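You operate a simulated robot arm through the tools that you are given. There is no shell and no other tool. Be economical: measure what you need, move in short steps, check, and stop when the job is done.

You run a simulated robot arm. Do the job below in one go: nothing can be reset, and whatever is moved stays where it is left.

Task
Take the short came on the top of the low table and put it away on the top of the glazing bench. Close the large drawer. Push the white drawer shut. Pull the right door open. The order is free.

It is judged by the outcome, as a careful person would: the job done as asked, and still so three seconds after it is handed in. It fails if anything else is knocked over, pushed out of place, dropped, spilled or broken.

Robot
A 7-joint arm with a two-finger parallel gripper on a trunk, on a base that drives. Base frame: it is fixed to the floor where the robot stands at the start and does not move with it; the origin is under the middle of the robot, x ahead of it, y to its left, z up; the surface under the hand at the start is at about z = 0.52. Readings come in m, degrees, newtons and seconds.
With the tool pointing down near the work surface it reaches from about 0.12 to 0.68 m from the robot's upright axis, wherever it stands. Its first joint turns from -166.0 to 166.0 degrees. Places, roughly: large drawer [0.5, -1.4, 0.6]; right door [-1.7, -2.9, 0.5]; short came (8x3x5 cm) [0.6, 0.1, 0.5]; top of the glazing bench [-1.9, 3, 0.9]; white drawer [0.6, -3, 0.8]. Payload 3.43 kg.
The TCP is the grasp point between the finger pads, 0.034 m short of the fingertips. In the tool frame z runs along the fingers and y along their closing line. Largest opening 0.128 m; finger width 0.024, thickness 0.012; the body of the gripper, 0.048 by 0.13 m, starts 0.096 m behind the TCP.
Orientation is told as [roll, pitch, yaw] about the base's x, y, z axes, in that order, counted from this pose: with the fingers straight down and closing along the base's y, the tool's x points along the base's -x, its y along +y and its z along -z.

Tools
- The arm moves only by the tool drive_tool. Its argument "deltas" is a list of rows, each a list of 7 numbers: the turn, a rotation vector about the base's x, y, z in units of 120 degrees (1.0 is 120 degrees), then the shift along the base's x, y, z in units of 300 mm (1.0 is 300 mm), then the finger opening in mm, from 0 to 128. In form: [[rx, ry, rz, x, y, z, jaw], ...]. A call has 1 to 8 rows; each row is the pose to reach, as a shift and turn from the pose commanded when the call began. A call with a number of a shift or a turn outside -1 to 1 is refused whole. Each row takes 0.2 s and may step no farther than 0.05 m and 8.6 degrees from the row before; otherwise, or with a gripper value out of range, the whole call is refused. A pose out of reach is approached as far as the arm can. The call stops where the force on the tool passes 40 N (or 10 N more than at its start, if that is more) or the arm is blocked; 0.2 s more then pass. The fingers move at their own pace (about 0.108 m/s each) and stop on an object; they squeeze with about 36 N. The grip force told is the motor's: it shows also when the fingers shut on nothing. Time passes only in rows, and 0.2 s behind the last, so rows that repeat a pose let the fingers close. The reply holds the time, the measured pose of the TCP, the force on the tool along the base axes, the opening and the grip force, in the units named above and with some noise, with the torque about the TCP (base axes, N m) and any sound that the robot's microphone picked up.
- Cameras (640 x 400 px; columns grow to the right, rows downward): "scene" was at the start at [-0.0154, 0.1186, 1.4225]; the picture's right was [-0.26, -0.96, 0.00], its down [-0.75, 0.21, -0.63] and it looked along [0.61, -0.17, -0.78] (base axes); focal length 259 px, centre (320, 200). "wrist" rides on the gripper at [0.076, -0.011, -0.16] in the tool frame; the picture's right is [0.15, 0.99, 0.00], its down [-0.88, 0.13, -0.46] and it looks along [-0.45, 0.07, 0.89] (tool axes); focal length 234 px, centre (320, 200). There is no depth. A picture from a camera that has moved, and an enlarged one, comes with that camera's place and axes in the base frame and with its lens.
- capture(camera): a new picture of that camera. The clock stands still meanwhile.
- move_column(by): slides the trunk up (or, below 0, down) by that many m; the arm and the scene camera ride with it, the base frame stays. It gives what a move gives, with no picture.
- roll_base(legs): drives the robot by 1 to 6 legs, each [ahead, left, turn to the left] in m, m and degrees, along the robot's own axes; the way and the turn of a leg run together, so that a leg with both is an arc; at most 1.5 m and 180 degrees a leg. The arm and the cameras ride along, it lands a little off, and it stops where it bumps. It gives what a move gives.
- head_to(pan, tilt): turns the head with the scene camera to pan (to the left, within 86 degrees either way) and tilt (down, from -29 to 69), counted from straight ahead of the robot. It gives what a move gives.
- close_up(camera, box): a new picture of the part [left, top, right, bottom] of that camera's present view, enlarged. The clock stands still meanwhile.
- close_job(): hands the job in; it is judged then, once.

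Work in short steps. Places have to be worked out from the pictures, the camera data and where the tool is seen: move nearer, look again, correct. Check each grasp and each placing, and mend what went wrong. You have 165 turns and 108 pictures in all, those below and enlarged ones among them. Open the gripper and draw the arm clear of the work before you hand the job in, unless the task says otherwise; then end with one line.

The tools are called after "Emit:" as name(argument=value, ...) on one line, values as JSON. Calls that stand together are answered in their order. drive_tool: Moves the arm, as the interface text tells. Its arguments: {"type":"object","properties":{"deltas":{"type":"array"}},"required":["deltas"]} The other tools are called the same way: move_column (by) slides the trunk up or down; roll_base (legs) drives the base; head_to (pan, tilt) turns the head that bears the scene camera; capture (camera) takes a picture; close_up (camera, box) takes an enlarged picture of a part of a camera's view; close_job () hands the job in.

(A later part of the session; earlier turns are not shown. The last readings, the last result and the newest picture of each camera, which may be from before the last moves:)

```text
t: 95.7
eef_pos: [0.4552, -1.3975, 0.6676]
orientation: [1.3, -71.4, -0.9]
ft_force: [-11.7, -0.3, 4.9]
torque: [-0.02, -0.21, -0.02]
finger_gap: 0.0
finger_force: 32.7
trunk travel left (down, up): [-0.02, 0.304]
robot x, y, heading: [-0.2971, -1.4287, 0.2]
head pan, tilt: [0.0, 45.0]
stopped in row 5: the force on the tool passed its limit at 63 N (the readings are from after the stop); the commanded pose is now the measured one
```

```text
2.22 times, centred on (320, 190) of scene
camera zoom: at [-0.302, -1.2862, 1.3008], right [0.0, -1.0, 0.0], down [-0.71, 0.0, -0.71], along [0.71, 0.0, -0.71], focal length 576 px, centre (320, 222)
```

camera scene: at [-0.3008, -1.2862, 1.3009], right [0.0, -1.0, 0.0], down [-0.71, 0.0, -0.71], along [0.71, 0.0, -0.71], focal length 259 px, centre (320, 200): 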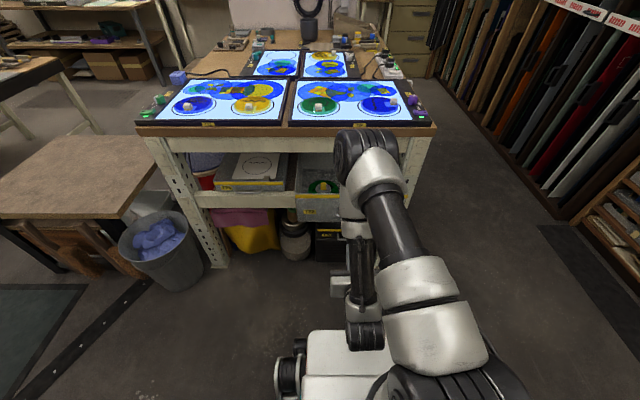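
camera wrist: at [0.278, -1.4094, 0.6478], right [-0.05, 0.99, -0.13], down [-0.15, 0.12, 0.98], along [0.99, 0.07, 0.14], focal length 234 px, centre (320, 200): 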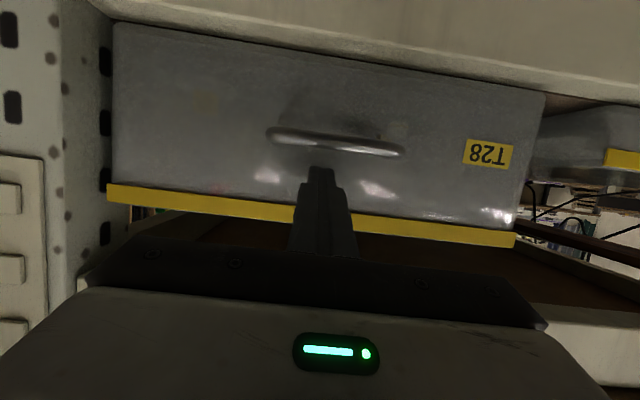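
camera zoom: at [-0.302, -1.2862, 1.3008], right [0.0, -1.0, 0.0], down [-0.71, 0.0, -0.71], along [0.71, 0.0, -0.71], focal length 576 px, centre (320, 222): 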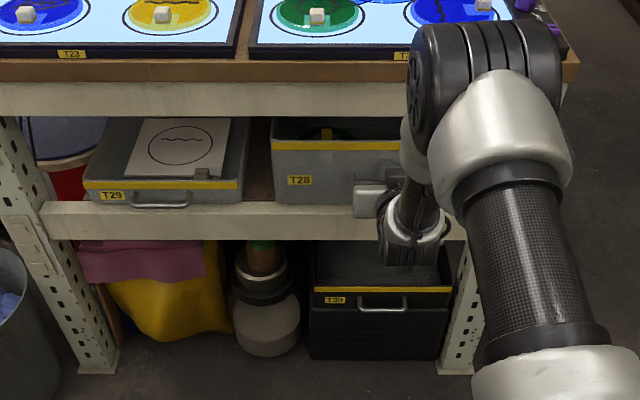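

The drawer hit its stop (63 N). Backing off to view it.

Emit:
drive_tool(deltas=[[0, 0, 0, -0.1, 0, 0, 0], [0, 0, 0, -0.25, 0, 0, 0], [0, 0, 0, -0.4, 0, 0, 0], [0, 0, 0, -0.55, 0, 0, 0], [0, 0, 0, -0.7, 0, 0, 0], [0, 0, 0, -0.85, 0, 0, 0], [0, 0, 0, -1.0, 0, 0, 0]])

Emit:
close_up(camera="scene", box=[200, 100, 440, 280])

Emit:
capture(camera="wrist")

```text
t: 97.2
eef_pos: [0.1554, -1.3959, 0.6683]
orientation: [1.4, -71.4, -1.0]
ft_force: [0.0, -0.4, 0.5]
torque: [0.01, 0.03, -0.01]
finger_gap: 0.0001
finger_force: 32.5
trunk travel left (down, up): [-0.02, 0.304]
robot x, y, heading: [-0.2965, -1.4235, -0.0]
head pan, tilt: [0.0, 45.0]
```

```text
2.22 times, centred on (320, 190) of scene
camera zoom: at [-0.3008, -1.2862, 1.3008], right [0.0, -1.0, 0.0], down [-0.71, 0.0, -0.71], along [0.71, 0.0, -0.71], focal length 576 px, centre (320, 222)
```

zoom: 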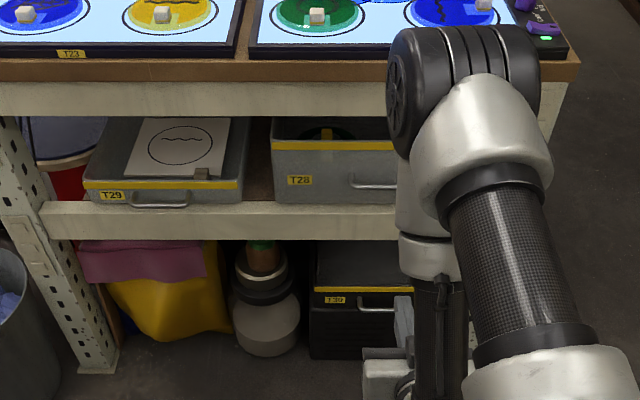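

```text
68 pictures are left
camera wrist: at [-0.0211, -1.409, 0.6471], right [-0.05, 0.99, -0.13], down [-0.15, 0.12, 0.98], along [0.99, 0.07, 0.14], focal length 234 px, centre (320, 200)
```

wrist: 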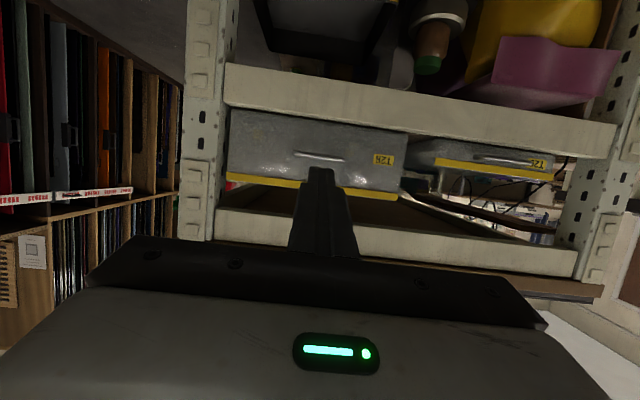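

T28 is closed. Now head south to the white drawer in the rack: turn right, drive ahead, and look.

Emit:
roll_base(legs=[[-0.05, 0, 0], [0, 0, -90], [0.6, 0, 0]])

Emit:
head_to(pan=35, tilt=25)

Emit:
capture(camera="scene")

Emit:
head_to(pan=-35, tilt=25)

Emit:
capture(camera="scene")

```text
t: 100.8
eef_pos: [-0.0737, -1.8078, 0.6674]
orientation: [1.3, -71.4, -57.9]
ft_force: [-0.2, 1.1, -0.7]
torque: [-0.03, -0.01, -0.01]
finger_gap: 0.0
finger_force: 32.9
trunk travel left (down, up): [-0.02, 0.304]
robot x, y, heading: [-0.3431, -1.449, -56.5]
head pan, tilt: [0.0, 45.0]
stopped in leg 2: the robot was blocked; the commanded pose is now the measured one
```

```text
t: 101.8
eef_pos: [-0.0753, -1.8082, 0.6685]
orientation: [1.5, -71.4, -57.9]
ft_force: [-0.6, -0.8, -0.2]
torque: [0.0, 0.01, 0.0]
finger_gap: 0.0001
finger_force: 33.0
trunk travel left (down, up): [-0.02, 0.304]
robot x, y, heading: [-0.3419, -1.4457, -56.8]
head pan, tilt: [35.0, 25.0]
```

```text
67 pictures are left
camera scene: at [-0.188, -1.3307, 1.3313], right [-0.37, -0.93, 0.0], down [-0.39, 0.16, -0.91], along [0.84, -0.34, -0.42], focal length 259 px, centre (320, 200)
```

scene: 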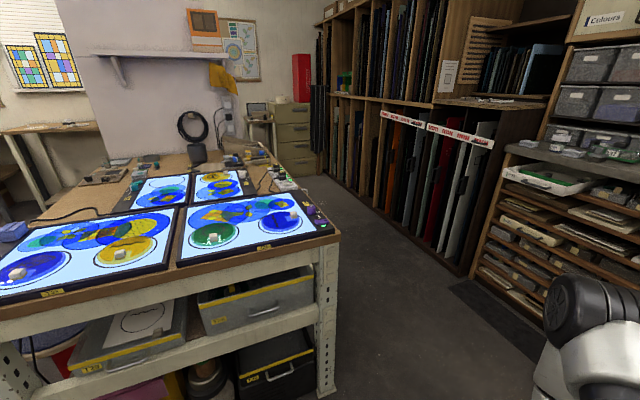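

```text
t: 103.2
eef_pos: [-0.074, -1.8078, 0.6688]
orientation: [1.4, -71.4, -57.9]
ft_force: [-0.6, -0.7, 0.1]
torque: [0.0, 0.0, 0.0]
finger_gap: 0.0
finger_force: 33.1
trunk travel left (down, up): [-0.02, 0.304]
robot x, y, heading: [-0.3446, -1.4519, -56.8]
head pan, tilt: [-35.0, 25.0]
```

```text
66 pictures are left
camera scene: at [-0.2763, -1.3885, 1.3313], right [-1.0, 0.03, 0.0], down [0.01, 0.42, -0.91], along [-0.03, -0.91, -0.42], focal length 259 px, centre (320, 200)
```

scene: 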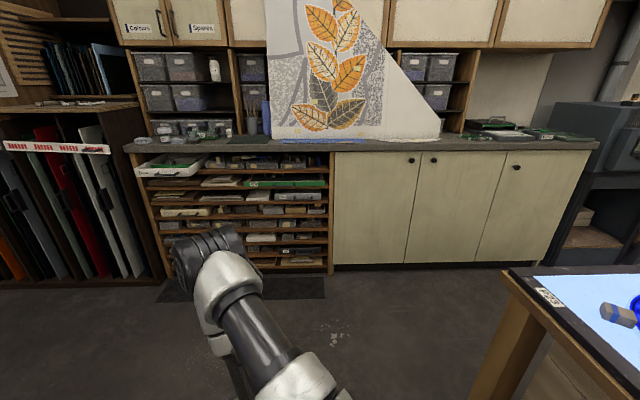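

The base grazed something while turning; I'll drive ahead out of there first, finish the turn, then go in front of the white tray drawer (front ≈ (0.64, −3.05, 0.8)).

Emit:
roll_base(legs=[[0.45, 0, 0], [0, 0, -33], [0.48, 0, 0], [0, 0.68, 0]])

Emit:
head_to(pan=0, tilt=40)

Emit:
capture(camera="scene")

Emit:
capture(camera="wrist")

```text
t: 116.5
eef_pos: [0.6014, -2.7553, 0.6677]
orientation: [1.3, -71.3, -91.2]
ft_force: [-0.2, 0.0, 0.4]
torque: [0.04, 0.0, -0.01]
finger_gap: 0.0
finger_force: 33.6
trunk travel left (down, up): [-0.02, 0.304]
robot x, y, heading: [0.5747, -2.3088, -90.2]
head pan, tilt: [-35.0, 25.0]
```

```text
t: 117.5
eef_pos: [0.6013, -2.7553, 0.6676]
orientation: [1.4, -71.4, -91.2]
ft_force: [-0.1, 0.5, -0.1]
torque: [-0.01, 0.01, -0.01]
finger_gap: 0.0
finger_force: 33.7
trunk travel left (down, up): [-0.02, 0.304]
robot x, y, heading: [0.5741, -2.3091, -90.1]
head pan, tilt: [0.0, 40.0]
```

```text
65 pictures are left
camera scene: at [0.717, -2.3031, 1.308], right [-1.0, 0.0, 0.0], down [0.0, 0.64, -0.77], along [0.0, -0.77, -0.64], focal length 259 px, centre (320, 200)
```

scene: 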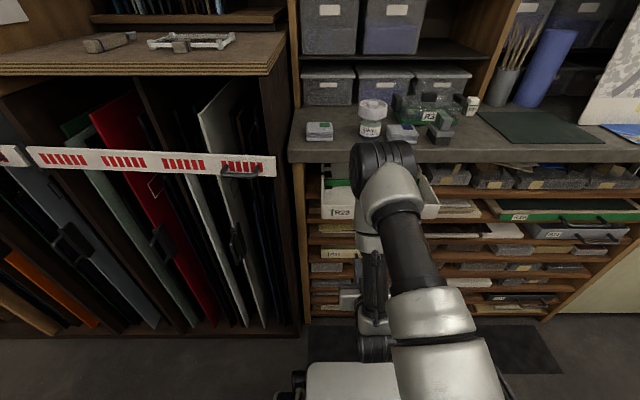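

```text
64 pictures are left
camera wrist: at [0.5899, -2.5794, 0.6468], right [0.99, 0.05, -0.13], down [0.12, 0.15, 0.98], along [0.07, -0.99, 0.14], focal length 234 px, centre (320, 200)
```

wrist: 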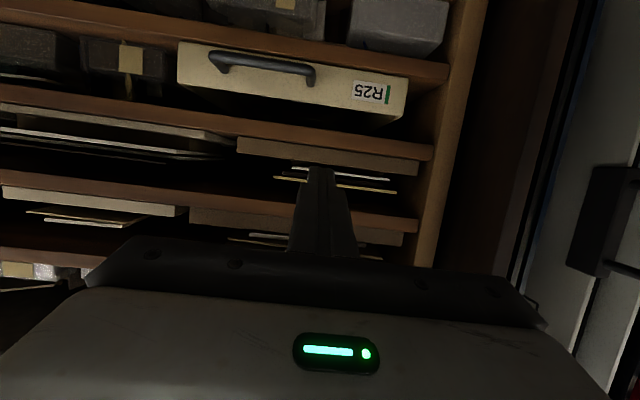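

R23 is the white drawer, protruding ~0.2 m (front ≈ y −2.87). I'll draw the tool back and raise the trunk to view it from the wrist.

Emit:
drive_tool(deltas=[[0, 0, 0, 0, 0.12, 0, 0], [0, 0, 0, 0, 0.24, 0, 0], [0, 0, 0, 0, 0.35, 0, 0]])

Emit:
move_column(by=0.14)

Emit:
capture(camera="wrist")

Emit:
capture(camera="scene")

```text
t: 118.3
eef_pos: [0.6067, -2.6737, 0.6293]
orientation: [1.3, -71.6, -91.3]
ft_force: [0.1, 0.2, -0.2]
torque: [0.03, -0.02, 0.03]
finger_gap: 0.0001
finger_force: 33.5
out of reach, approached as far as the arm can: row 1, 2, 3
trunk travel left (down, up): [-0.02, 0.304]
robot x, y, heading: [0.5765, -2.3038, -89.9]
head pan, tilt: [0.0, 40.0]
```

```text
t: 120.0
eef_pos: [0.6072, -2.6735, 0.7682]
orientation: [1.4, -71.5, -91.2]
ft_force: [-0.3, -0.1, 0.4]
torque: [-0.03, -0.01, -0.02]
finger_gap: 0.0
finger_force: 33.1
trunk travel left (down, up): [-0.16, 0.164]
robot x, y, heading: [0.5736, -2.3079, -90.2]
head pan, tilt: [0.0, 40.0]
```

```text
63 pictures are left
camera wrist: at [0.595, -2.4979, 0.7474], right [0.99, 0.05, -0.13], down [0.12, 0.15, 0.98], along [0.07, -0.99, 0.15], focal length 234 px, centre (320, 200)
```

wrist: 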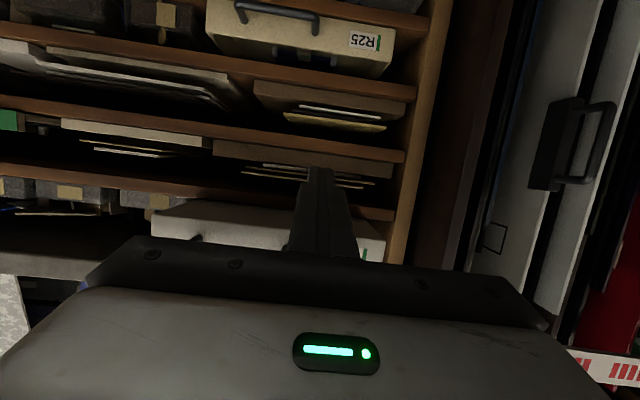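

```text
62 pictures are left
camera scene: at [0.7171, -2.3031, 1.4479], right [-1.0, 0.0, 0.0], down [0.0, 0.64, -0.77], along [0.0, -0.77, -0.64], focal length 259 px, centre (320, 200)
```

scene: 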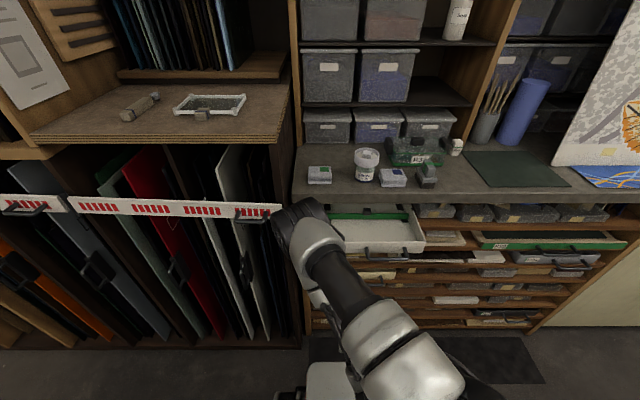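

White drawer R23 front ≈ y −2.81, x 0.39–0.70, z 0.80–0.85. Aligning the fingertips to its centre height.

Emit:
drive_tool(deltas=[[0, 0, 0, -0.1, 0.03, 0.1, 0], [0, 0, 0, -0.18, 0.05, 0.2, 0], [0, 0, 0, -0.18, 0.05, 0.2, 0]])

Emit:
capture(camera="wrist")

Emit:
close_up(camera="scene", box=[240, 160, 480, 310])

```text
t: 120.8
eef_pos: [0.5455, -2.6829, 0.7729]
orientation: [1.6, -71.5, -91.3]
ft_force: [-0.5, 0.0, 0.4]
torque: [-0.01, 0.0, -0.03]
finger_gap: 0.0
finger_force: 33.0
out of reach, approached as far as the arm can: row 1, 2, 3
trunk travel left (down, up): [-0.16, 0.164]
robot x, y, heading: [0.5756, -2.308, -90.2]
head pan, tilt: [0.0, 40.0]
```

```text
61 pictures are left
camera wrist: at [0.5338, -2.5073, 0.7519], right [0.99, 0.05, -0.13], down [0.12, 0.15, 0.98], along [0.07, -0.99, 0.15], focal length 234 px, centre (320, 200)
```

wrist: 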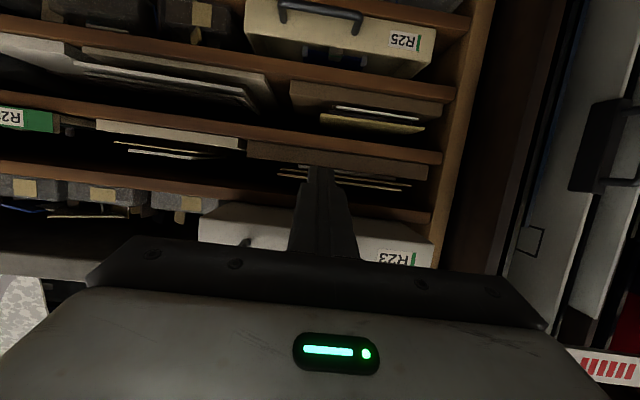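

```text
2.67 times, centred on (360, 235) of scene
camera zoom: at [0.7171, -2.303, 1.448], right [-1.0, 0.0, 0.0], down [0.0, 0.64, -0.77], along [0.0, -0.77, -0.64], focal length 691 px, centre (213, 107)
```

zoom: 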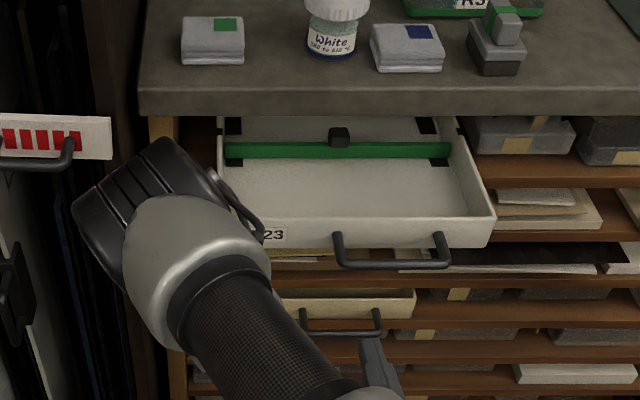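

R23's handle bar is at about (0.52, −2.77, 0.84). Raising the trunk so the fingertips meet the bar centrally.

Emit:
move_column(by=0.078)

Emit:
drive_tool(deltas=[[0, 0, 0, -0.08, 0, 0, 0], [0, 0, 0, -0.08, 0, 0, 0]])

Emit:
capture(camera="wrist")

Emit:
close_up(camera="scene", box=[240, 180, 480, 330])

```text
t: 122.0
eef_pos: [0.5463, -2.6832, 0.8509]
orientation: [1.4, -71.5, -91.1]
ft_force: [0.5, 0.8, 0.7]
torque: [0.0, 0.01, 0.0]
finger_gap: 0.0002
finger_force: 32.7
trunk travel left (down, up): [-0.238, 0.086]
robot x, y, heading: [0.5759, -2.3055, -90.4]
head pan, tilt: [0.0, 40.0]
```

```text
t: 122.5
eef_pos: [0.5213, -2.6813, 0.8513]
orientation: [1.5, -71.6, -91.3]
ft_force: [0.4, 0.3, 0.2]
torque: [0.02, -0.01, 0.03]
finger_gap: 0.0
finger_force: 32.9
trunk travel left (down, up): [-0.238, 0.086]
robot x, y, heading: [0.5725, -2.306, -90.3]
head pan, tilt: [0.0, 40.0]
```

```text
59 pictures are left
camera wrist: at [0.5099, -2.5068, 0.8298], right [0.99, 0.05, -0.13], down [0.12, 0.15, 0.98], along [0.07, -0.99, 0.15], focal length 234 px, centre (320, 200)
```

wrist: 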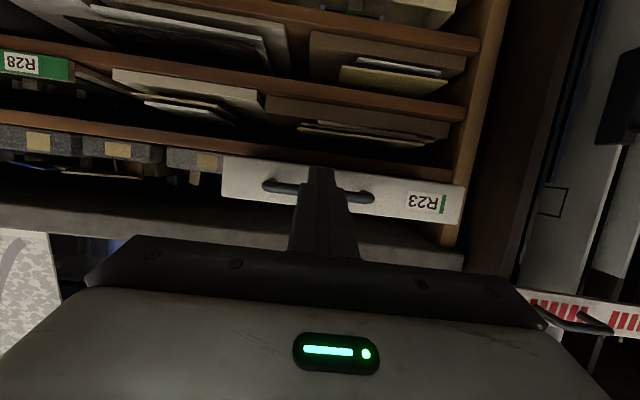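

```text
2.67 times, centred on (360, 255) of scene
camera zoom: at [0.7171, -2.303, 1.526], right [-1.0, 0.0, 0.0], down [0.0, 0.64, -0.77], along [0.0, -0.77, -0.64], focal length 691 px, centre (213, 53)
```

zoom: 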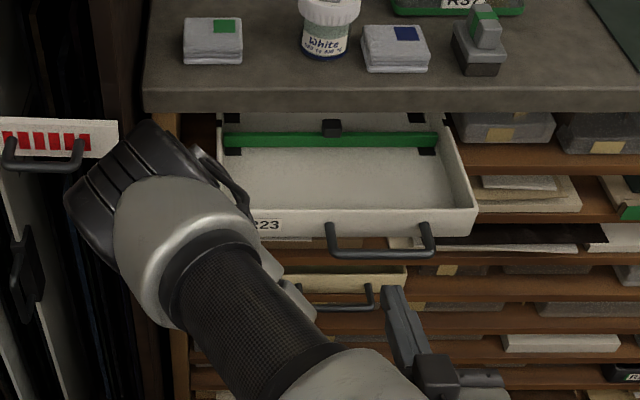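

Handle appears at z ≈ 0.857; raising 18 mm and pushing forward slowly.

Emit:
drive_tool(deltas=[[0, 0, 0, 0.03, -0.04, 0.06, 0], [0, 0, 0, 0.03, -0.12, 0.06, 0], [0, 0, 0, 0.03, -0.19, 0.06, 0], [0, 0, 0, 0.03, -0.26, 0.06, 0], [0, 0, 0, 0.03, -0.33, 0.06, 0]])

Emit:
capture(camera="wrist")

Emit:
close_up(camera="scene", box=[240, 180, 480, 330])

```text
t: 123.8
eef_pos: [0.53, -2.7825, 0.8686]
orientation: [1.3, -71.5, -91.1]
ft_force: [-0.2, 0.4, -0.7]
torque: [-0.03, 0.02, 0.0]
finger_gap: 0.0002
finger_force: 33.3
out of reach, approached as far as the arm can: row 1
trunk travel left (down, up): [-0.238, 0.086]
robot x, y, heading: [0.5795, -2.3062, -90.3]
head pan, tilt: [0.0, 40.0]
```

```text
57 pictures are left
camera wrist: at [0.5187, -2.6064, 0.8479], right [0.99, 0.05, -0.13], down [0.12, 0.15, 0.98], along [0.07, -0.99, 0.15], focal length 234 px, centre (320, 200)
```

wrist: 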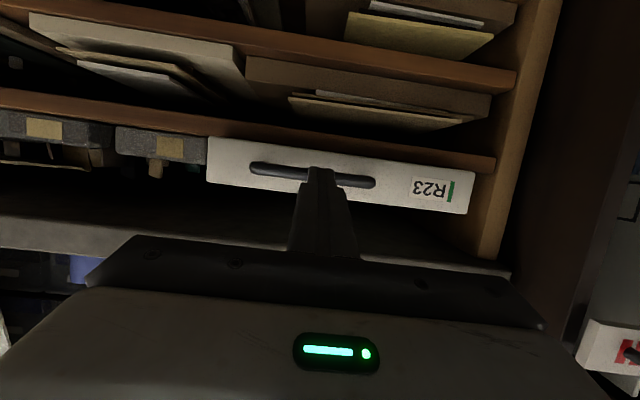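

```text
2.67 times, centred on (360, 255) of scene
camera zoom: at [0.7171, -2.3032, 1.5259], right [-1.0, 0.0, 0.0], down [0.0, 0.64, -0.77], along [0.0, -0.77, -0.64], focal length 691 px, centre (213, 53)
```

zoom: 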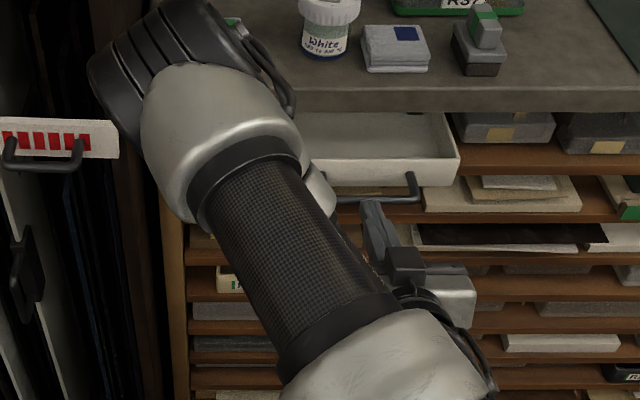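

Drawer is moving. Continuing to push.

Emit:
drive_tool(deltas=[[0, 0, 0, 0, -0.06, 0, 0], [0, 0, 0, 0, -0.12, 0, 0], [0, 0, 0, 0, -0.18, 0, 0], [0, 0, 0, 0, -0.24, 0, 0]])

Emit:
capture(camera="wrist")

Emit:
capture(camera="scene")

```text
t: 124.5
eef_pos: [0.5315, -2.8252, 0.8695]
orientation: [1.3, -71.4, -91.1]
ft_force: [0.6, 11.5, 9.1]
torque: [-0.16, -0.07, 0.04]
finger_gap: 0.0002
finger_force: 33.5
trunk travel left (down, up): [-0.238, 0.086]
robot x, y, heading: [0.5801, -2.3054, -90.2]
head pan, tilt: [0.0, 40.0]
stopped in row 3: the force on the tool passed its limit at 51 N (the readings are from after the stop); the commanded pose is now the measured one
```

```text
55 pictures are left
camera wrist: at [0.5192, -2.6491, 0.8497], right [0.99, 0.05, -0.13], down [0.12, 0.15, 0.98], along [0.07, -0.99, 0.14], focal length 234 px, centre (320, 200)
```

wrist: 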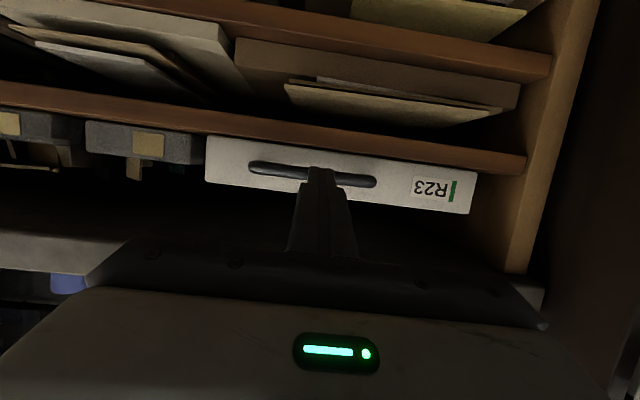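

```text
54 pictures are left
camera scene: at [0.7175, -2.3007, 1.5262], right [-1.0, 0.0, 0.0], down [0.0, 0.64, -0.77], along [0.0, -0.77, -0.64], focal length 259 px, centre (320, 200)
```

scene: 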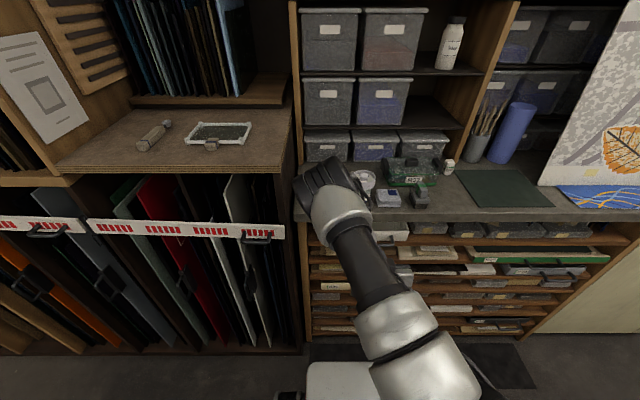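

Stopped at 51 N. Backing off to check whether the drawer is flush.

Emit:
drive_tool(deltas=[[0, 0, 0, 0, 0.1, 0, 0], [0, 0, 0, 0, 0.25, 0, 0], [0, 0, 0, 0, 0.4, 0, 0], [0, 0, 0, 0.1, 0.45, 0, 0], [0, 0, 0, 0.25, 0.45, 0, 0], [0, 0, 0, 0.4, 0.45, 0, 0]])

Emit:
close_up(camera="scene", box=[280, 190, 480, 315])

Emit:
capture(camera="wrist")

```text
t: 125.9
eef_pos: [0.6518, -2.6924, 0.865]
orientation: [1.2, -71.3, -91.1]
ft_force: [1.1, 0.5, -0.7]
torque: [0.01, 0.02, 0.01]
finger_gap: 0.0001
finger_force: 33.4
out of reach, approached as far as the arm can: row 4, 5, 6
trunk travel left (down, up): [-0.238, 0.086]
robot x, y, heading: [0.5782, -2.3038, -90.0]
head pan, tilt: [0.0, 40.0]
```

```text
3.20 times, centred on (380, 252) of scene
camera zoom: at [0.7171, -2.3029, 1.526], right [-1.0, 0.0, 0.0], down [0.0, 0.64, -0.77], along [0.0, -0.77, -0.64], focal length 829 px, centre (128, 32)
```

zoom: 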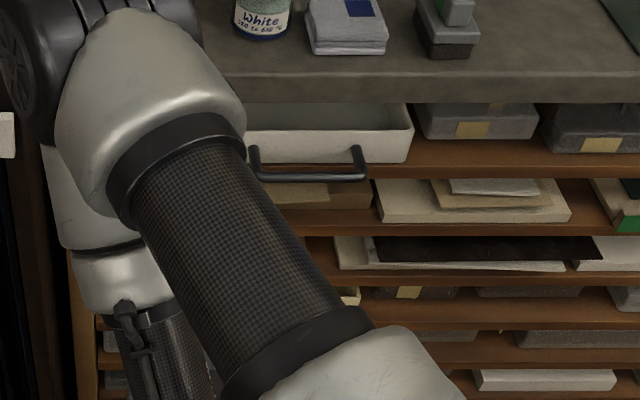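

```text
52 pictures are left
camera wrist: at [0.6401, -2.517, 0.8451], right [0.99, 0.05, -0.13], down [0.12, 0.15, 0.98], along [0.07, -0.99, 0.14], focal length 234 px, centre (320, 200)
```

wrist: 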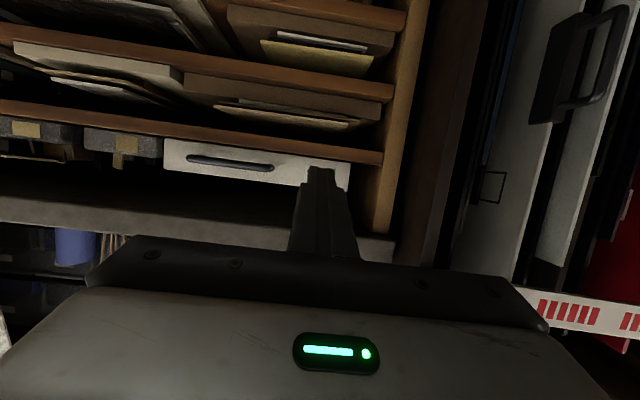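

Zooming the wrist view to judge flushness with the shelf edge.

Emit:
close_up(camera="wrist", box=[140, 110, 400, 240])

```text
2.46 times, centred on (270, 175) of wrist
camera zoom: at [0.6401, -2.517, 0.8451], right [0.99, 0.05, -0.13], down [0.12, 0.15, 0.98], along [0.07, -0.99, 0.14], focal length 576 px, centre (443, 262)
```

zoom: 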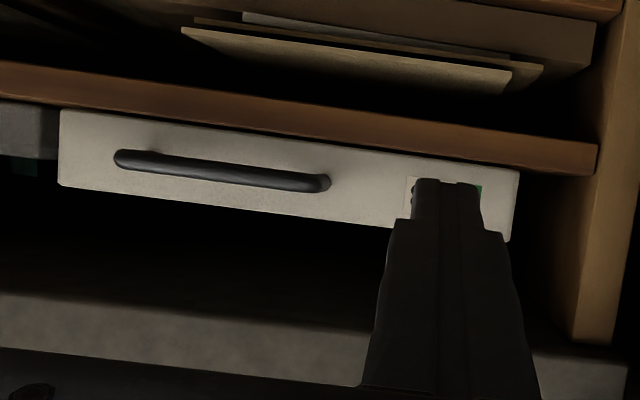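

It looks flush with the shelf. One more verifying push on the handle to confirm it stops at the same place.

Emit:
drive_tool(deltas=[[0, 0, 0, -0.15, 0, 0.01, 0], [0, 0, 0, -0.3, 0, 0.01, 0], [0, 0, 0, -0.4, -0.1, 0.01, 0], [0, 0, 0, -0.4, -0.25, 0.01, 0], [0, 0, 0, -0.4, -0.36, 0.01, 0], [0, 0, 0, -0.4, -0.42, 0.01, 0], [0, 0, 0, -0.4, -0.47, 0.01, 0], [0, 0, 0, -0.4, -0.52, 0.01, 0]])

```text
t: 127.6
eef_pos: [0.5321, -2.8241, 0.8687]
orientation: [1.2, -70.7, -91.3]
ft_force: [1.4, 19.0, 16.4]
torque: [-0.36, -0.04, -0.02]
finger_gap: 0.0
finger_force: 33.0
out of reach, approached as far as the arm can: row 1, 2
trunk travel left (down, up): [-0.238, 0.086]
robot x, y, heading: [0.5754, -2.3067, -90.4]
head pan, tilt: [0.0, 40.0]
stopped in row 8: the force on the tool passed its limit at 53 N (the readings are from after the stop); the commanded pose is now the measured one
```

R23 is fully in (same stop position). Back off, lift the tool a bit and slide sideways west, then look at the table/door corridor.

Emit:
drive_tool(deltas=[[0, 0, 0, 0, 0.1, 0.03, 0], [0, 0, 0, 0, 0.25, 0.03, 0], [0, 0, 0, 0, 0.4, 0.03, 0], [0, 0, 0, 0, 0.5, 0.03, 0]])

Emit:
roll_base(legs=[[0, -0.85, 0]])

Emit:
head_to(pan=-50, tilt=38)

Emit:
capture(camera="scene")

```text
t: 128.6
eef_pos: [0.5287, -2.7039, 0.862]
orientation: [1.3, -70.5, -91.3]
ft_force: [-0.1, -0.3, 0.0]
torque: [0.03, -0.02, -0.01]
finger_gap: 0.0002
finger_force: 33.0
out of reach, approached as far as the arm can: row 3, 4
trunk travel left (down, up): [-0.238, 0.086]
robot x, y, heading: [0.5717, -2.304, -90.2]
head pan, tilt: [0.0, 40.0]
```

```text
t: 137.0
eef_pos: [-0.3127, -2.7019, 0.8617]
orientation: [1.3, -70.4, -91.3]
ft_force: [0.5, 0.6, 0.4]
torque: [-0.03, 0.01, 0.0]
finger_gap: 0.0002
finger_force: 33.3
trunk travel left (down, up): [-0.238, 0.086]
robot x, y, heading: [-0.2657, -2.3036, -90.3]
head pan, tilt: [0.0, 40.0]
```

```text
t: 138.2
eef_pos: [-0.3122, -2.7012, 0.8622]
orientation: [1.4, -70.5, -91.2]
ft_force: [-0.1, 0.2, -0.5]
torque: [-0.04, -0.03, 0.02]
finger_gap: 0.0
finger_force: 33.0
trunk travel left (down, up): [-0.238, 0.086]
robot x, y, heading: [-0.2636, -2.3028, -90.1]
head pan, tilt: [-50.0, 38.0]
```

```text
50 pictures are left
camera scene: at [-0.1905, -2.2715, 1.529], right [-0.64, 0.77, 0.0], down [0.47, 0.4, -0.79], along [-0.6, -0.51, -0.62], focal length 259 px, centre (320, 200)
```

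scene: 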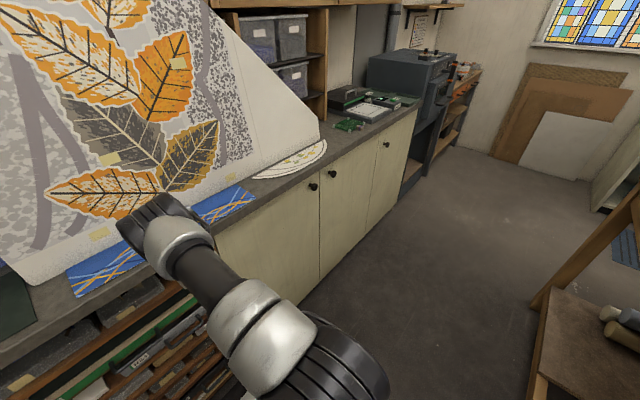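

The corridor before the doors is wide (to y ≈ −1.8). The third (right) door's knob is around (−1.5, −2.87, 0.84). Strafing west.

Emit:
roll_base(legs=[[0.02, -0.96, 0]])

Emit:
head_to(pan=-30, tilt=40)

Emit:
capture(camera="scene")

Emit:
capture(camera="wrist")

```text
t: 147.8
eef_pos: [-1.2735, -2.7245, 0.8634]
orientation: [1.2, -70.5, -90.7]
ft_force: [-0.7, -0.8, 0.3]
torque: [0.04, 0.02, 0.03]
finger_gap: 0.0
finger_force: 33.0
trunk travel left (down, up): [-0.238, 0.086]
robot x, y, heading: [-1.2299, -2.3249, -89.6]
head pan, tilt: [-50.0, 38.0]
```

```text
t: 148.6
eef_pos: [-1.2721, -2.7235, 0.8608]
orientation: [1.4, -70.5, -90.8]
ft_force: [0.3, 0.1, -0.5]
torque: [-0.01, 0.02, -0.02]
finger_gap: 0.0
finger_force: 33.2
trunk travel left (down, up): [-0.238, 0.086]
robot x, y, heading: [-1.2289, -2.3248, -89.7]
head pan, tilt: [-30.0, 40.0]
```

```text
49 pictures are left
camera scene: at [-1.1305, -2.311, 1.526], right [-0.87, 0.5, 0.0], down [0.32, 0.56, -0.77], along [-0.38, -0.67, -0.64], focal length 259 px, centre (320, 200)
```

scene: 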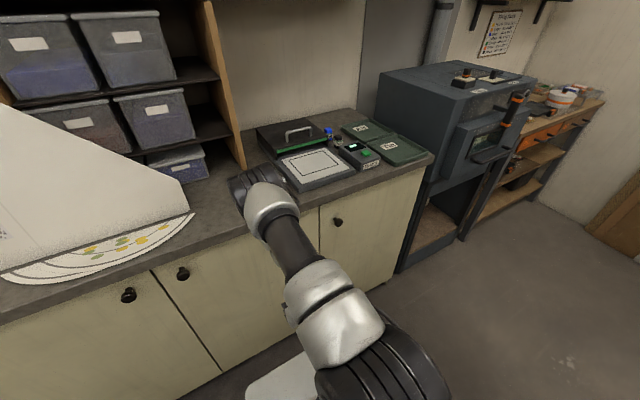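

```text
48 pictures are left
camera wrist: at [-1.2861, -2.5489, 0.8441], right [0.99, 0.06, -0.13], down [0.12, 0.14, 0.98], along [0.07, -0.99, 0.13], focal length 234 px, centre (320, 200)
```

wrist: 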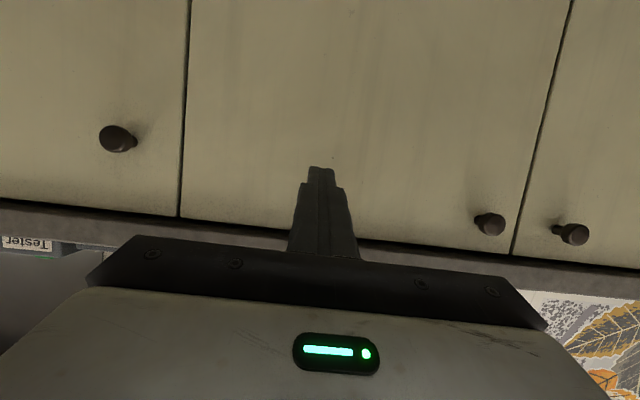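

Triangulated knob: (−1.532, −2.878, 0.84); hinge ≈ x −2.0. Level the tool, open the fingers to ~65 mm and move in front of the knob.

Emit:
drive_tool(deltas=[[-0.02, 0, 0, -0.11, 0.0, 0, 70], [-0.04, 0, 0, -0.22, 0.0, 0, 70], [-0.06, 0, 0, -0.33, 0.0, 0, 70], [-0.08, 0, 0, -0.44, 0.0, -0.02, 70], [-0.1, 0, 0, -0.55, 0.0, -0.04, 70], [-0.12, 0, 0, -0.66, 0.0, -0.06, 70], [-0.14, 0, 0, -0.77, -0.03, -0.07, 70], [-0.16, 0, 0, -0.87, -0.06, -0.07, 70]])

Emit:
capture(camera="wrist")

Emit:
capture(camera="scene")

```text
t: 150.4
eef_pos: [-1.5336, -2.7429, 0.8415]
orientation: [39.4, -89.6, -128.9]
ft_force: [-0.3, 1.1, 0.1]
torque: [0.01, 0.02, 0.01]
finger_gap: 0.07
finger_force: 0.0
trunk travel left (down, up): [-0.238, 0.086]
robot x, y, heading: [-1.2316, -2.3239, -89.5]
head pan, tilt: [-30.0, 40.0]
```

```text
47 pictures are left
camera wrist: at [-1.5474, -2.5823, 0.7673], right [0.99, 0.01, -0.14], down [0.12, 0.45, 0.88], along [0.07, -0.89, 0.45], focal length 234 px, centre (320, 200)
```

wrist: 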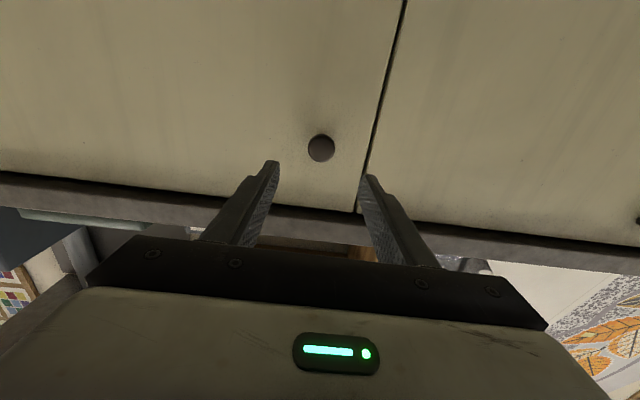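

```text
46 pictures are left
camera scene: at [-1.1303, -2.3111, 1.526], right [-0.87, 0.49, 0.0], down [0.32, 0.56, -0.77], along [-0.38, -0.67, -0.64], focal length 259 px, centre (320, 200)
```

scene: 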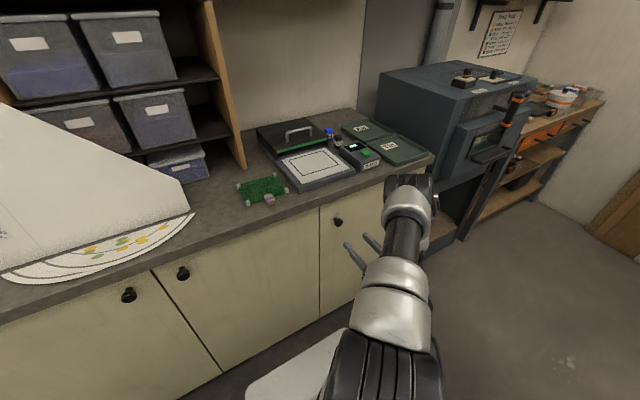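

Knob is centred between the fingers at z ≈ 0.844. Advancing to it.

Emit:
drive_tool(deltas=[[0, 0, 0, 0, -0.1, 0.01, 70], [0, 0, 0, 0, -0.2, 0.01, 70], [0, 0, 0, 0, -0.3, 0.01, 70], [0, 0, 0, 0, -0.36, 0.01, 70], [0, 0, 0, 0, -0.39, 0.01, 70]])

Emit:
close_up(camera="wrist", box=[200, 80, 440, 230])

Emit:
close_up(camera="scene", box=[280, 160, 440, 280])

```text
t: 151.6
eef_pos: [-1.5338, -2.861, 0.8435]
orientation: [44.9, -89.6, -134.2]
ft_force: [0.4, 0.3, 0.3]
torque: [-0.02, -0.03, -0.03]
finger_gap: 0.0702
finger_force: 0.0
trunk travel left (down, up): [-0.238, 0.086]
robot x, y, heading: [-1.2295, -2.326, -89.5]
head pan, tilt: [-30.0, 40.0]
```

```text
2.67 times, centred on (320, 155) of wrist
camera zoom: at [-1.5471, -2.7003, 0.7691], right [0.99, 0.01, -0.14], down [0.12, 0.45, 0.88], along [0.07, -0.89, 0.45], focal length 624 px, centre (320, 320)
```

zoom: 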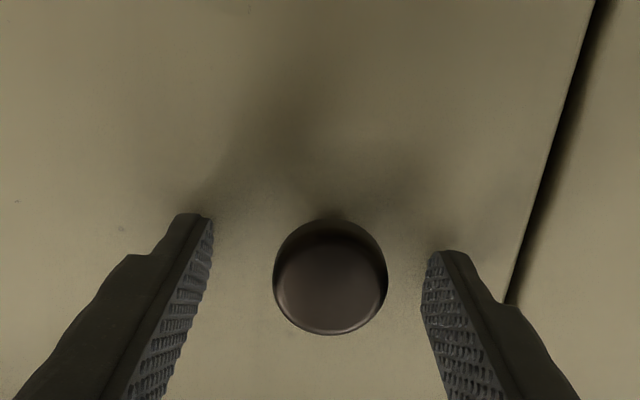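

```text
3.33 times, centred on (360, 220) of scene
camera zoom: at [-1.1304, -2.3111, 1.526], right [-0.87, 0.49, 0.0], down [0.32, 0.56, -0.77], along [-0.38, -0.67, -0.64], focal length 864 px, centre (187, 133)
```

zoom: 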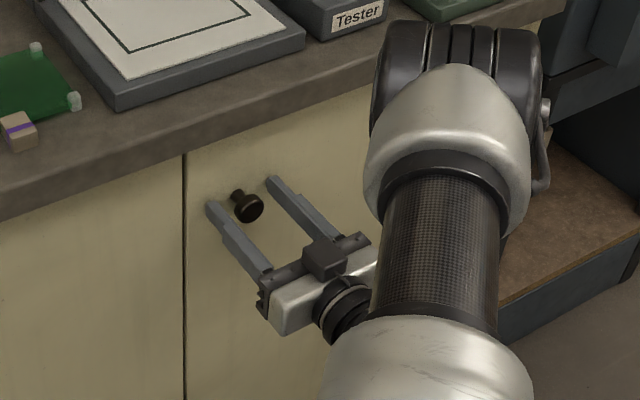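

Fingers straddle the knob. Closing on it.

Emit:
drive_tool(deltas=[[0, 0, 0, 0, 0, 0, 30], [0, 0, 0, 0, 0, 0, 0], [0, 0, 0, 0, 0, 0, 0], [0, 0, 0, 0, 0, 0, 0]])

Emit:
close_up(camera="wrist", box=[200, 80, 440, 230])

```text
t: 152.6
eef_pos: [-1.5316, -2.8598, 0.8431]
orientation: [45.8, -89.6, -135.0]
ft_force: [13.7, 0.3, -0.2]
torque: [-0.42, -0.25, 0.3]
finger_gap: 0.0334
finger_force: 44.9
trunk travel left (down, up): [-0.238, 0.086]
robot x, y, heading: [-1.2289, -2.3246, -89.5]
head pan, tilt: [-30.0, 40.0]
```

```text
2.67 times, centred on (320, 155) of wrist
camera zoom: at [-1.5453, -2.7004, 0.769], right [0.99, 0.01, -0.14], down [0.12, 0.45, 0.88], along [0.08, -0.89, 0.45], focal length 624 px, centre (320, 320)
```

zoom: 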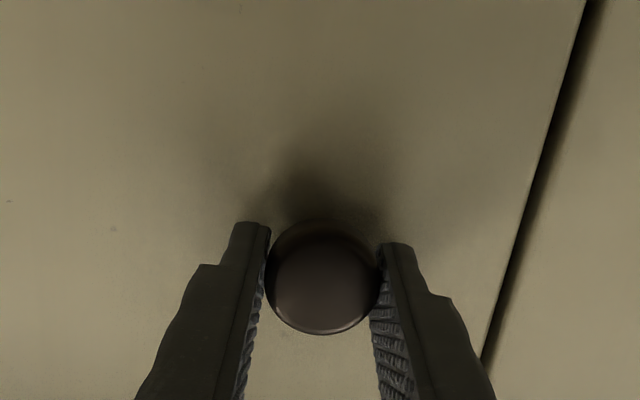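

Knob gripped (33 mm). Pulling along the door's arc, with matching yaw.

Emit:
drive_tool(deltas=[[0, 0, 0.017, -0.001, 0.055, 0, 0], [0, 0, 0.033, -0.004, 0.109, 0, 0], [0, 0, 0.05, -0.009, 0.164, 0, 0], [0, 0, 0.067, -0.015, 0.218, 0, 0], [0, 0, 0.083, -0.024, 0.272, 0, 0], [0, 0, 0.1, -0.034, 0.326, 0, 0]])

Emit:
capture(camera="wrist")

Emit:
capture(camera="scene")

```text
t: 154.0
eef_pos: [-1.552, -2.7618, 0.8437]
orientation: [-2.3, -89.6, -75.9]
ft_force: [-34.6, -9.1, -4.5]
torque: [0.97, 0.36, -0.83]
finger_gap: 0.0335
finger_force: 44.7
trunk travel left (down, up): [-0.238, 0.086]
robot x, y, heading: [-1.2328, -2.3289, -89.7]
head pan, tilt: [-30.0, 40.0]
```

```text
42 pictures are left
camera wrist: at [-1.5966, -2.6075, 0.7693], right [0.97, 0.2, -0.15], down [0.04, 0.47, 0.88], along [0.25, -0.86, 0.44], focal length 234 px, centre (320, 200)
```

wrist: 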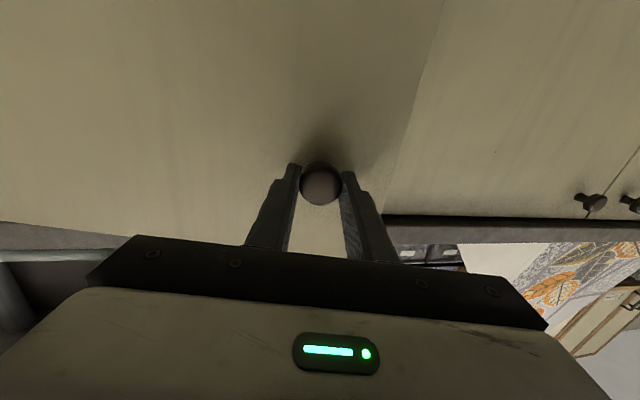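

```text
41 pictures are left
camera scene: at [-1.1335, -2.3124, 1.5263], right [-0.87, 0.5, 0.0], down [0.32, 0.56, -0.76], along [-0.38, -0.66, -0.64], focal length 259 px, centre (320, 200)
```

scene: 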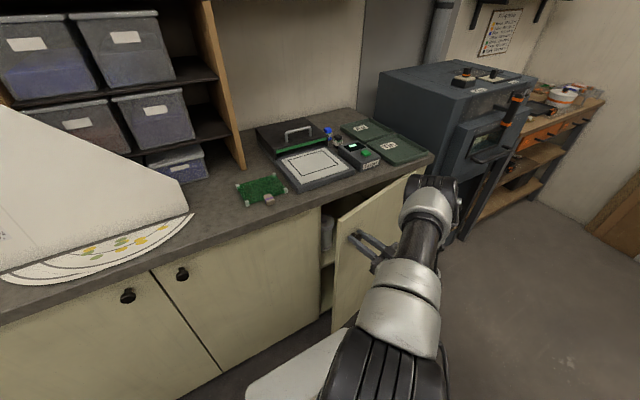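

Door is opening (~12°); the side force comes from the knob's offset from the hinge plane. I'll continue with a corrected arc to about 30°.

Emit:
drive_tool(deltas=[[0, 0, 0.012, -0.05, 0.036, 0, 0], [0, 0, 0.025, -0.066, 0.073, 0, 0], [0, 0, 0.05, -0.099, 0.149, 0, 0], [0, 0, 0.083, -0.148, 0.248, 0, 0], [0, 0, 0.117, -0.205, 0.342, 0, 0], [0, 0, 0.15, -0.267, 0.433, 0, 0]])

Emit:
capture(camera="scene")

```text
t: 155.4
eef_pos: [-1.6222, -2.6287, 0.8437]
orientation: [57.4, -89.4, -116.7]
ft_force: [27.0, 19.8, -2.1]
torque: [-0.74, -0.56, 0.18]
finger_gap: 0.0335
finger_force: 44.8
trunk travel left (down, up): [-0.238, 0.086]
robot x, y, heading: [-1.2296, -2.3225, -89.6]
head pan, tilt: [-30.0, 40.0]
```

```text
40 pictures are left
camera scene: at [-1.1284, -2.3092, 1.5258], right [-0.87, 0.5, 0.0], down [0.32, 0.56, -0.77], along [-0.38, -0.67, -0.64], focal length 259 px, centre (320, 200)
```

scene: 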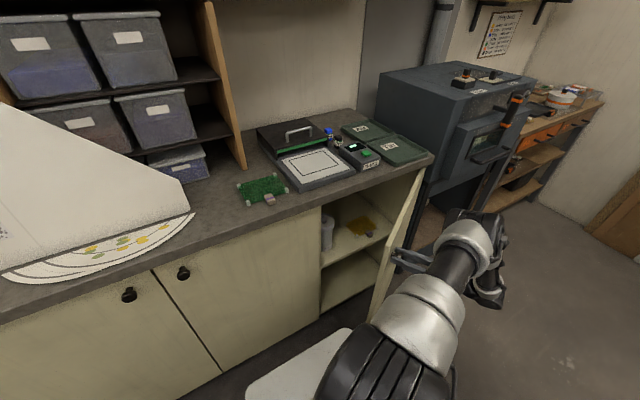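

About 30° open. Continuing the arc to ~46°.

Emit:
drive_tool(deltas=[[0, 0, 0.017, -0.02, 0.05, 0, 0], [0, 0, 0.033, -0.05, 0.092, 0, 0], [0, 0, 0.067, -0.123, 0.174, 0, 0], [0, 0, 0.1, -0.201, 0.251, 0, 0], [0, 0, 0.133, -0.285, 0.323, 0, 0]])

Emit:
capture(camera="scene")

```text
t: 156.5
eef_pos: [-1.6838, -2.5641, 0.8443]
orientation: [15.1, -89.1, -63.3]
ft_force: [-3.2, -3.8, -6.6]
torque: [0.34, 0.3, -0.66]
finger_gap: 0.0335
finger_force: 45.3
out of reach, approached as far as the arm can: row 5
trunk travel left (down, up): [-0.238, 0.086]
robot x, y, heading: [-1.2289, -2.3259, -89.6]
head pan, tilt: [-30.0, 40.0]
stopped in row 5: the force on the tool passed its limit at 67 N (the readings are from after the stop); the commanded pose is now the measured one
```

```text
39 pictures are left
camera scene: at [-1.1313, -2.3127, 1.526], right [-0.87, 0.49, 0.0], down [0.32, 0.56, -0.77], along [-0.38, -0.67, -0.64], focal length 259 px, centre (320, 200)
```

scene: 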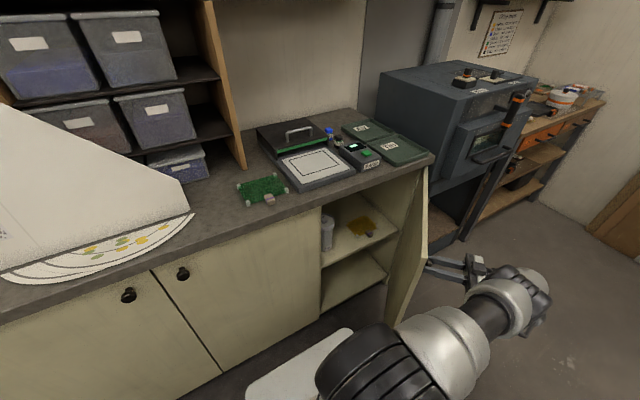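

About 45° open; the arm is near its limit. Release the knob and back the base off along the tool axis.

Emit:
drive_tool(deltas=[[0, 0, 0, 0, 0, 0, 40], [0, 0, 0, 0, 0, 0, 70], [0, 0, 0, 0, 0, 0, 90], [0, 0, 0, 0, 0, 0, 90]])

Emit:
roll_base(legs=[[-0.1, -0.09, 0]])

Emit:
capture(camera="scene")

Emit:
capture(camera="wrist")

```text
t: 157.5
eef_pos: [-1.6834, -2.5621, 0.8451]
orientation: [14.4, -89.1, -62.5]
ft_force: [0.2, 0.1, 0.3]
torque: [0.02, -0.03, 0.01]
finger_gap: 0.0899
finger_force: 0.1
trunk travel left (down, up): [-0.238, 0.086]
robot x, y, heading: [-1.2286, -2.3274, -89.5]
head pan, tilt: [-30.0, 40.0]
```

```text
t: 159.0
eef_pos: [-1.7746, -2.4643, 0.8452]
orientation: [14.5, -89.1, -62.7]
ft_force: [-0.2, -0.7, 0.3]
torque: [-0.01, -0.02, -0.04]
finger_gap: 0.0898
finger_force: 0.1
trunk travel left (down, up): [-0.238, 0.086]
robot x, y, heading: [-1.3217, -2.2325, -89.5]
head pan, tilt: [-30.0, 40.0]
```

```text
38 pictures are left
camera scene: at [-1.222, -2.2128, 1.526], right [-0.87, 0.49, 0.0], down [0.32, 0.56, -0.77], along [-0.38, -0.67, -0.64], focal length 259 px, centre (320, 200)
```

scene: 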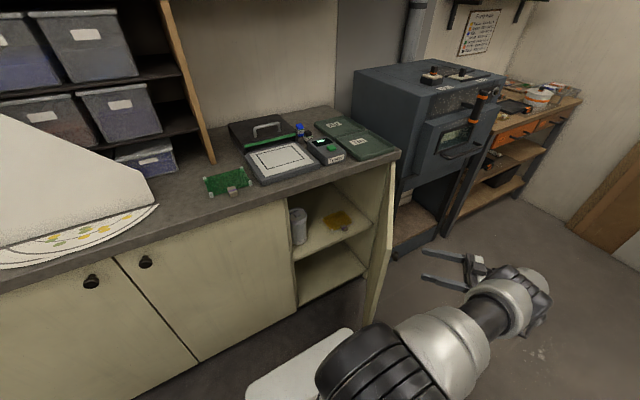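

```text
37 pictures are left
camera wrist: at [-1.8903, -2.3514, 0.7717], right [0.74, 0.66, -0.14], down [-0.2, 0.41, 0.89], along [0.65, -0.62, 0.44], focal length 234 px, centre (320, 200)
```

wrist: 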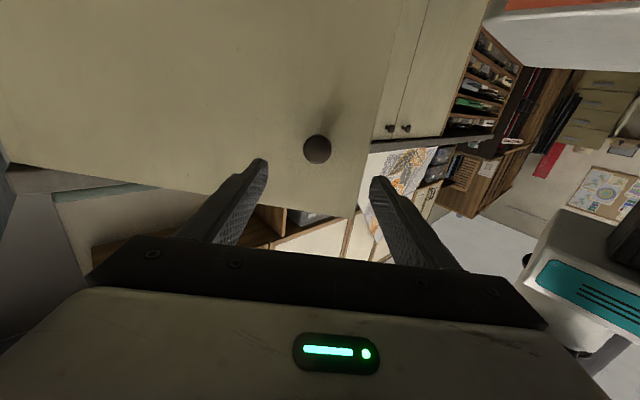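

Clean release, door stays at ~45°. Now retract north, turn the fingers back to point south and close them, then shift the base east so the fingers can go behind the door's edge.

Emit:
drive_tool(deltas=[[0, 0, 0, 0, 0.12, 0, 60], [0, 0, -0.03, 0, 0.25, 0, 30], [0, 0, -0.095, 0, 0.33, 0, 0], [0, 0, -0.16, 0, 0.33, 0, 0], [0, 0, -0.225, 0, 0.33, 0, 0], [0, 0, -0.29, 0, 0.33, 0, 0], [0, 0, -0.35, 0, 0.33, 0, 0]])

Emit:
roll_base(legs=[[0, 0.3, 0]])

Emit:
capture(camera="scene")

Emit:
capture(camera="wrist")

```text
t: 160.6
eef_pos: [-1.774, -2.3651, 0.8445]
orientation: [11.2, -89.0, -101.4]
ft_force: [-0.2, 0.2, -0.5]
torque: [0.04, -0.01, -0.04]
finger_gap: 0.0
finger_force: 32.6
trunk travel left (down, up): [-0.238, 0.086]
robot x, y, heading: [-1.3183, -2.2322, -89.6]
head pan, tilt: [-30.0, 40.0]
```

```text
t: 164.1
eef_pos: [-1.4725, -2.3628, 0.8449]
orientation: [14.3, -89.0, -104.4]
ft_force: [0.1, 0.2, -0.7]
torque: [-0.02, 0.02, 0.04]
finger_gap: 0.0
finger_force: 32.9
trunk travel left (down, up): [-0.238, 0.086]
robot x, y, heading: [-1.0189, -2.2251, -89.5]
head pan, tilt: [-30.0, 40.0]
```

```text
36 pictures are left
camera scene: at [-0.9207, -2.2111, 1.526], right [-0.87, 0.5, 0.0], down [0.32, 0.56, -0.77], along [-0.38, -0.67, -0.64], focal length 259 px, centre (320, 200)
```

scene: 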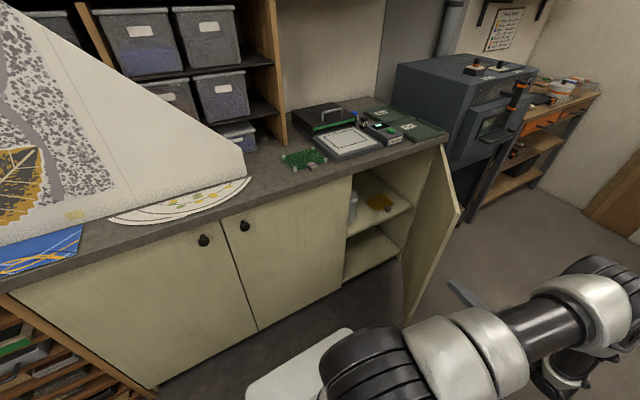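

```text
35 pictures are left
camera wrist: at [-1.4839, -2.2011, 0.7714], right [0.99, 0.0, -0.14], down [0.13, 0.44, 0.89], along [0.06, -0.9, 0.44], focal length 234 px, centre (320, 200)
```

wrist: 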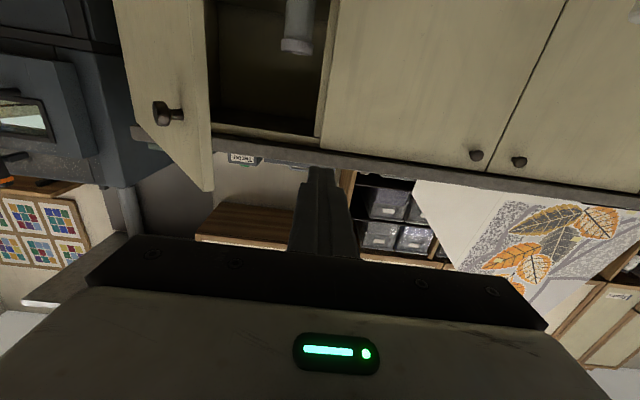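

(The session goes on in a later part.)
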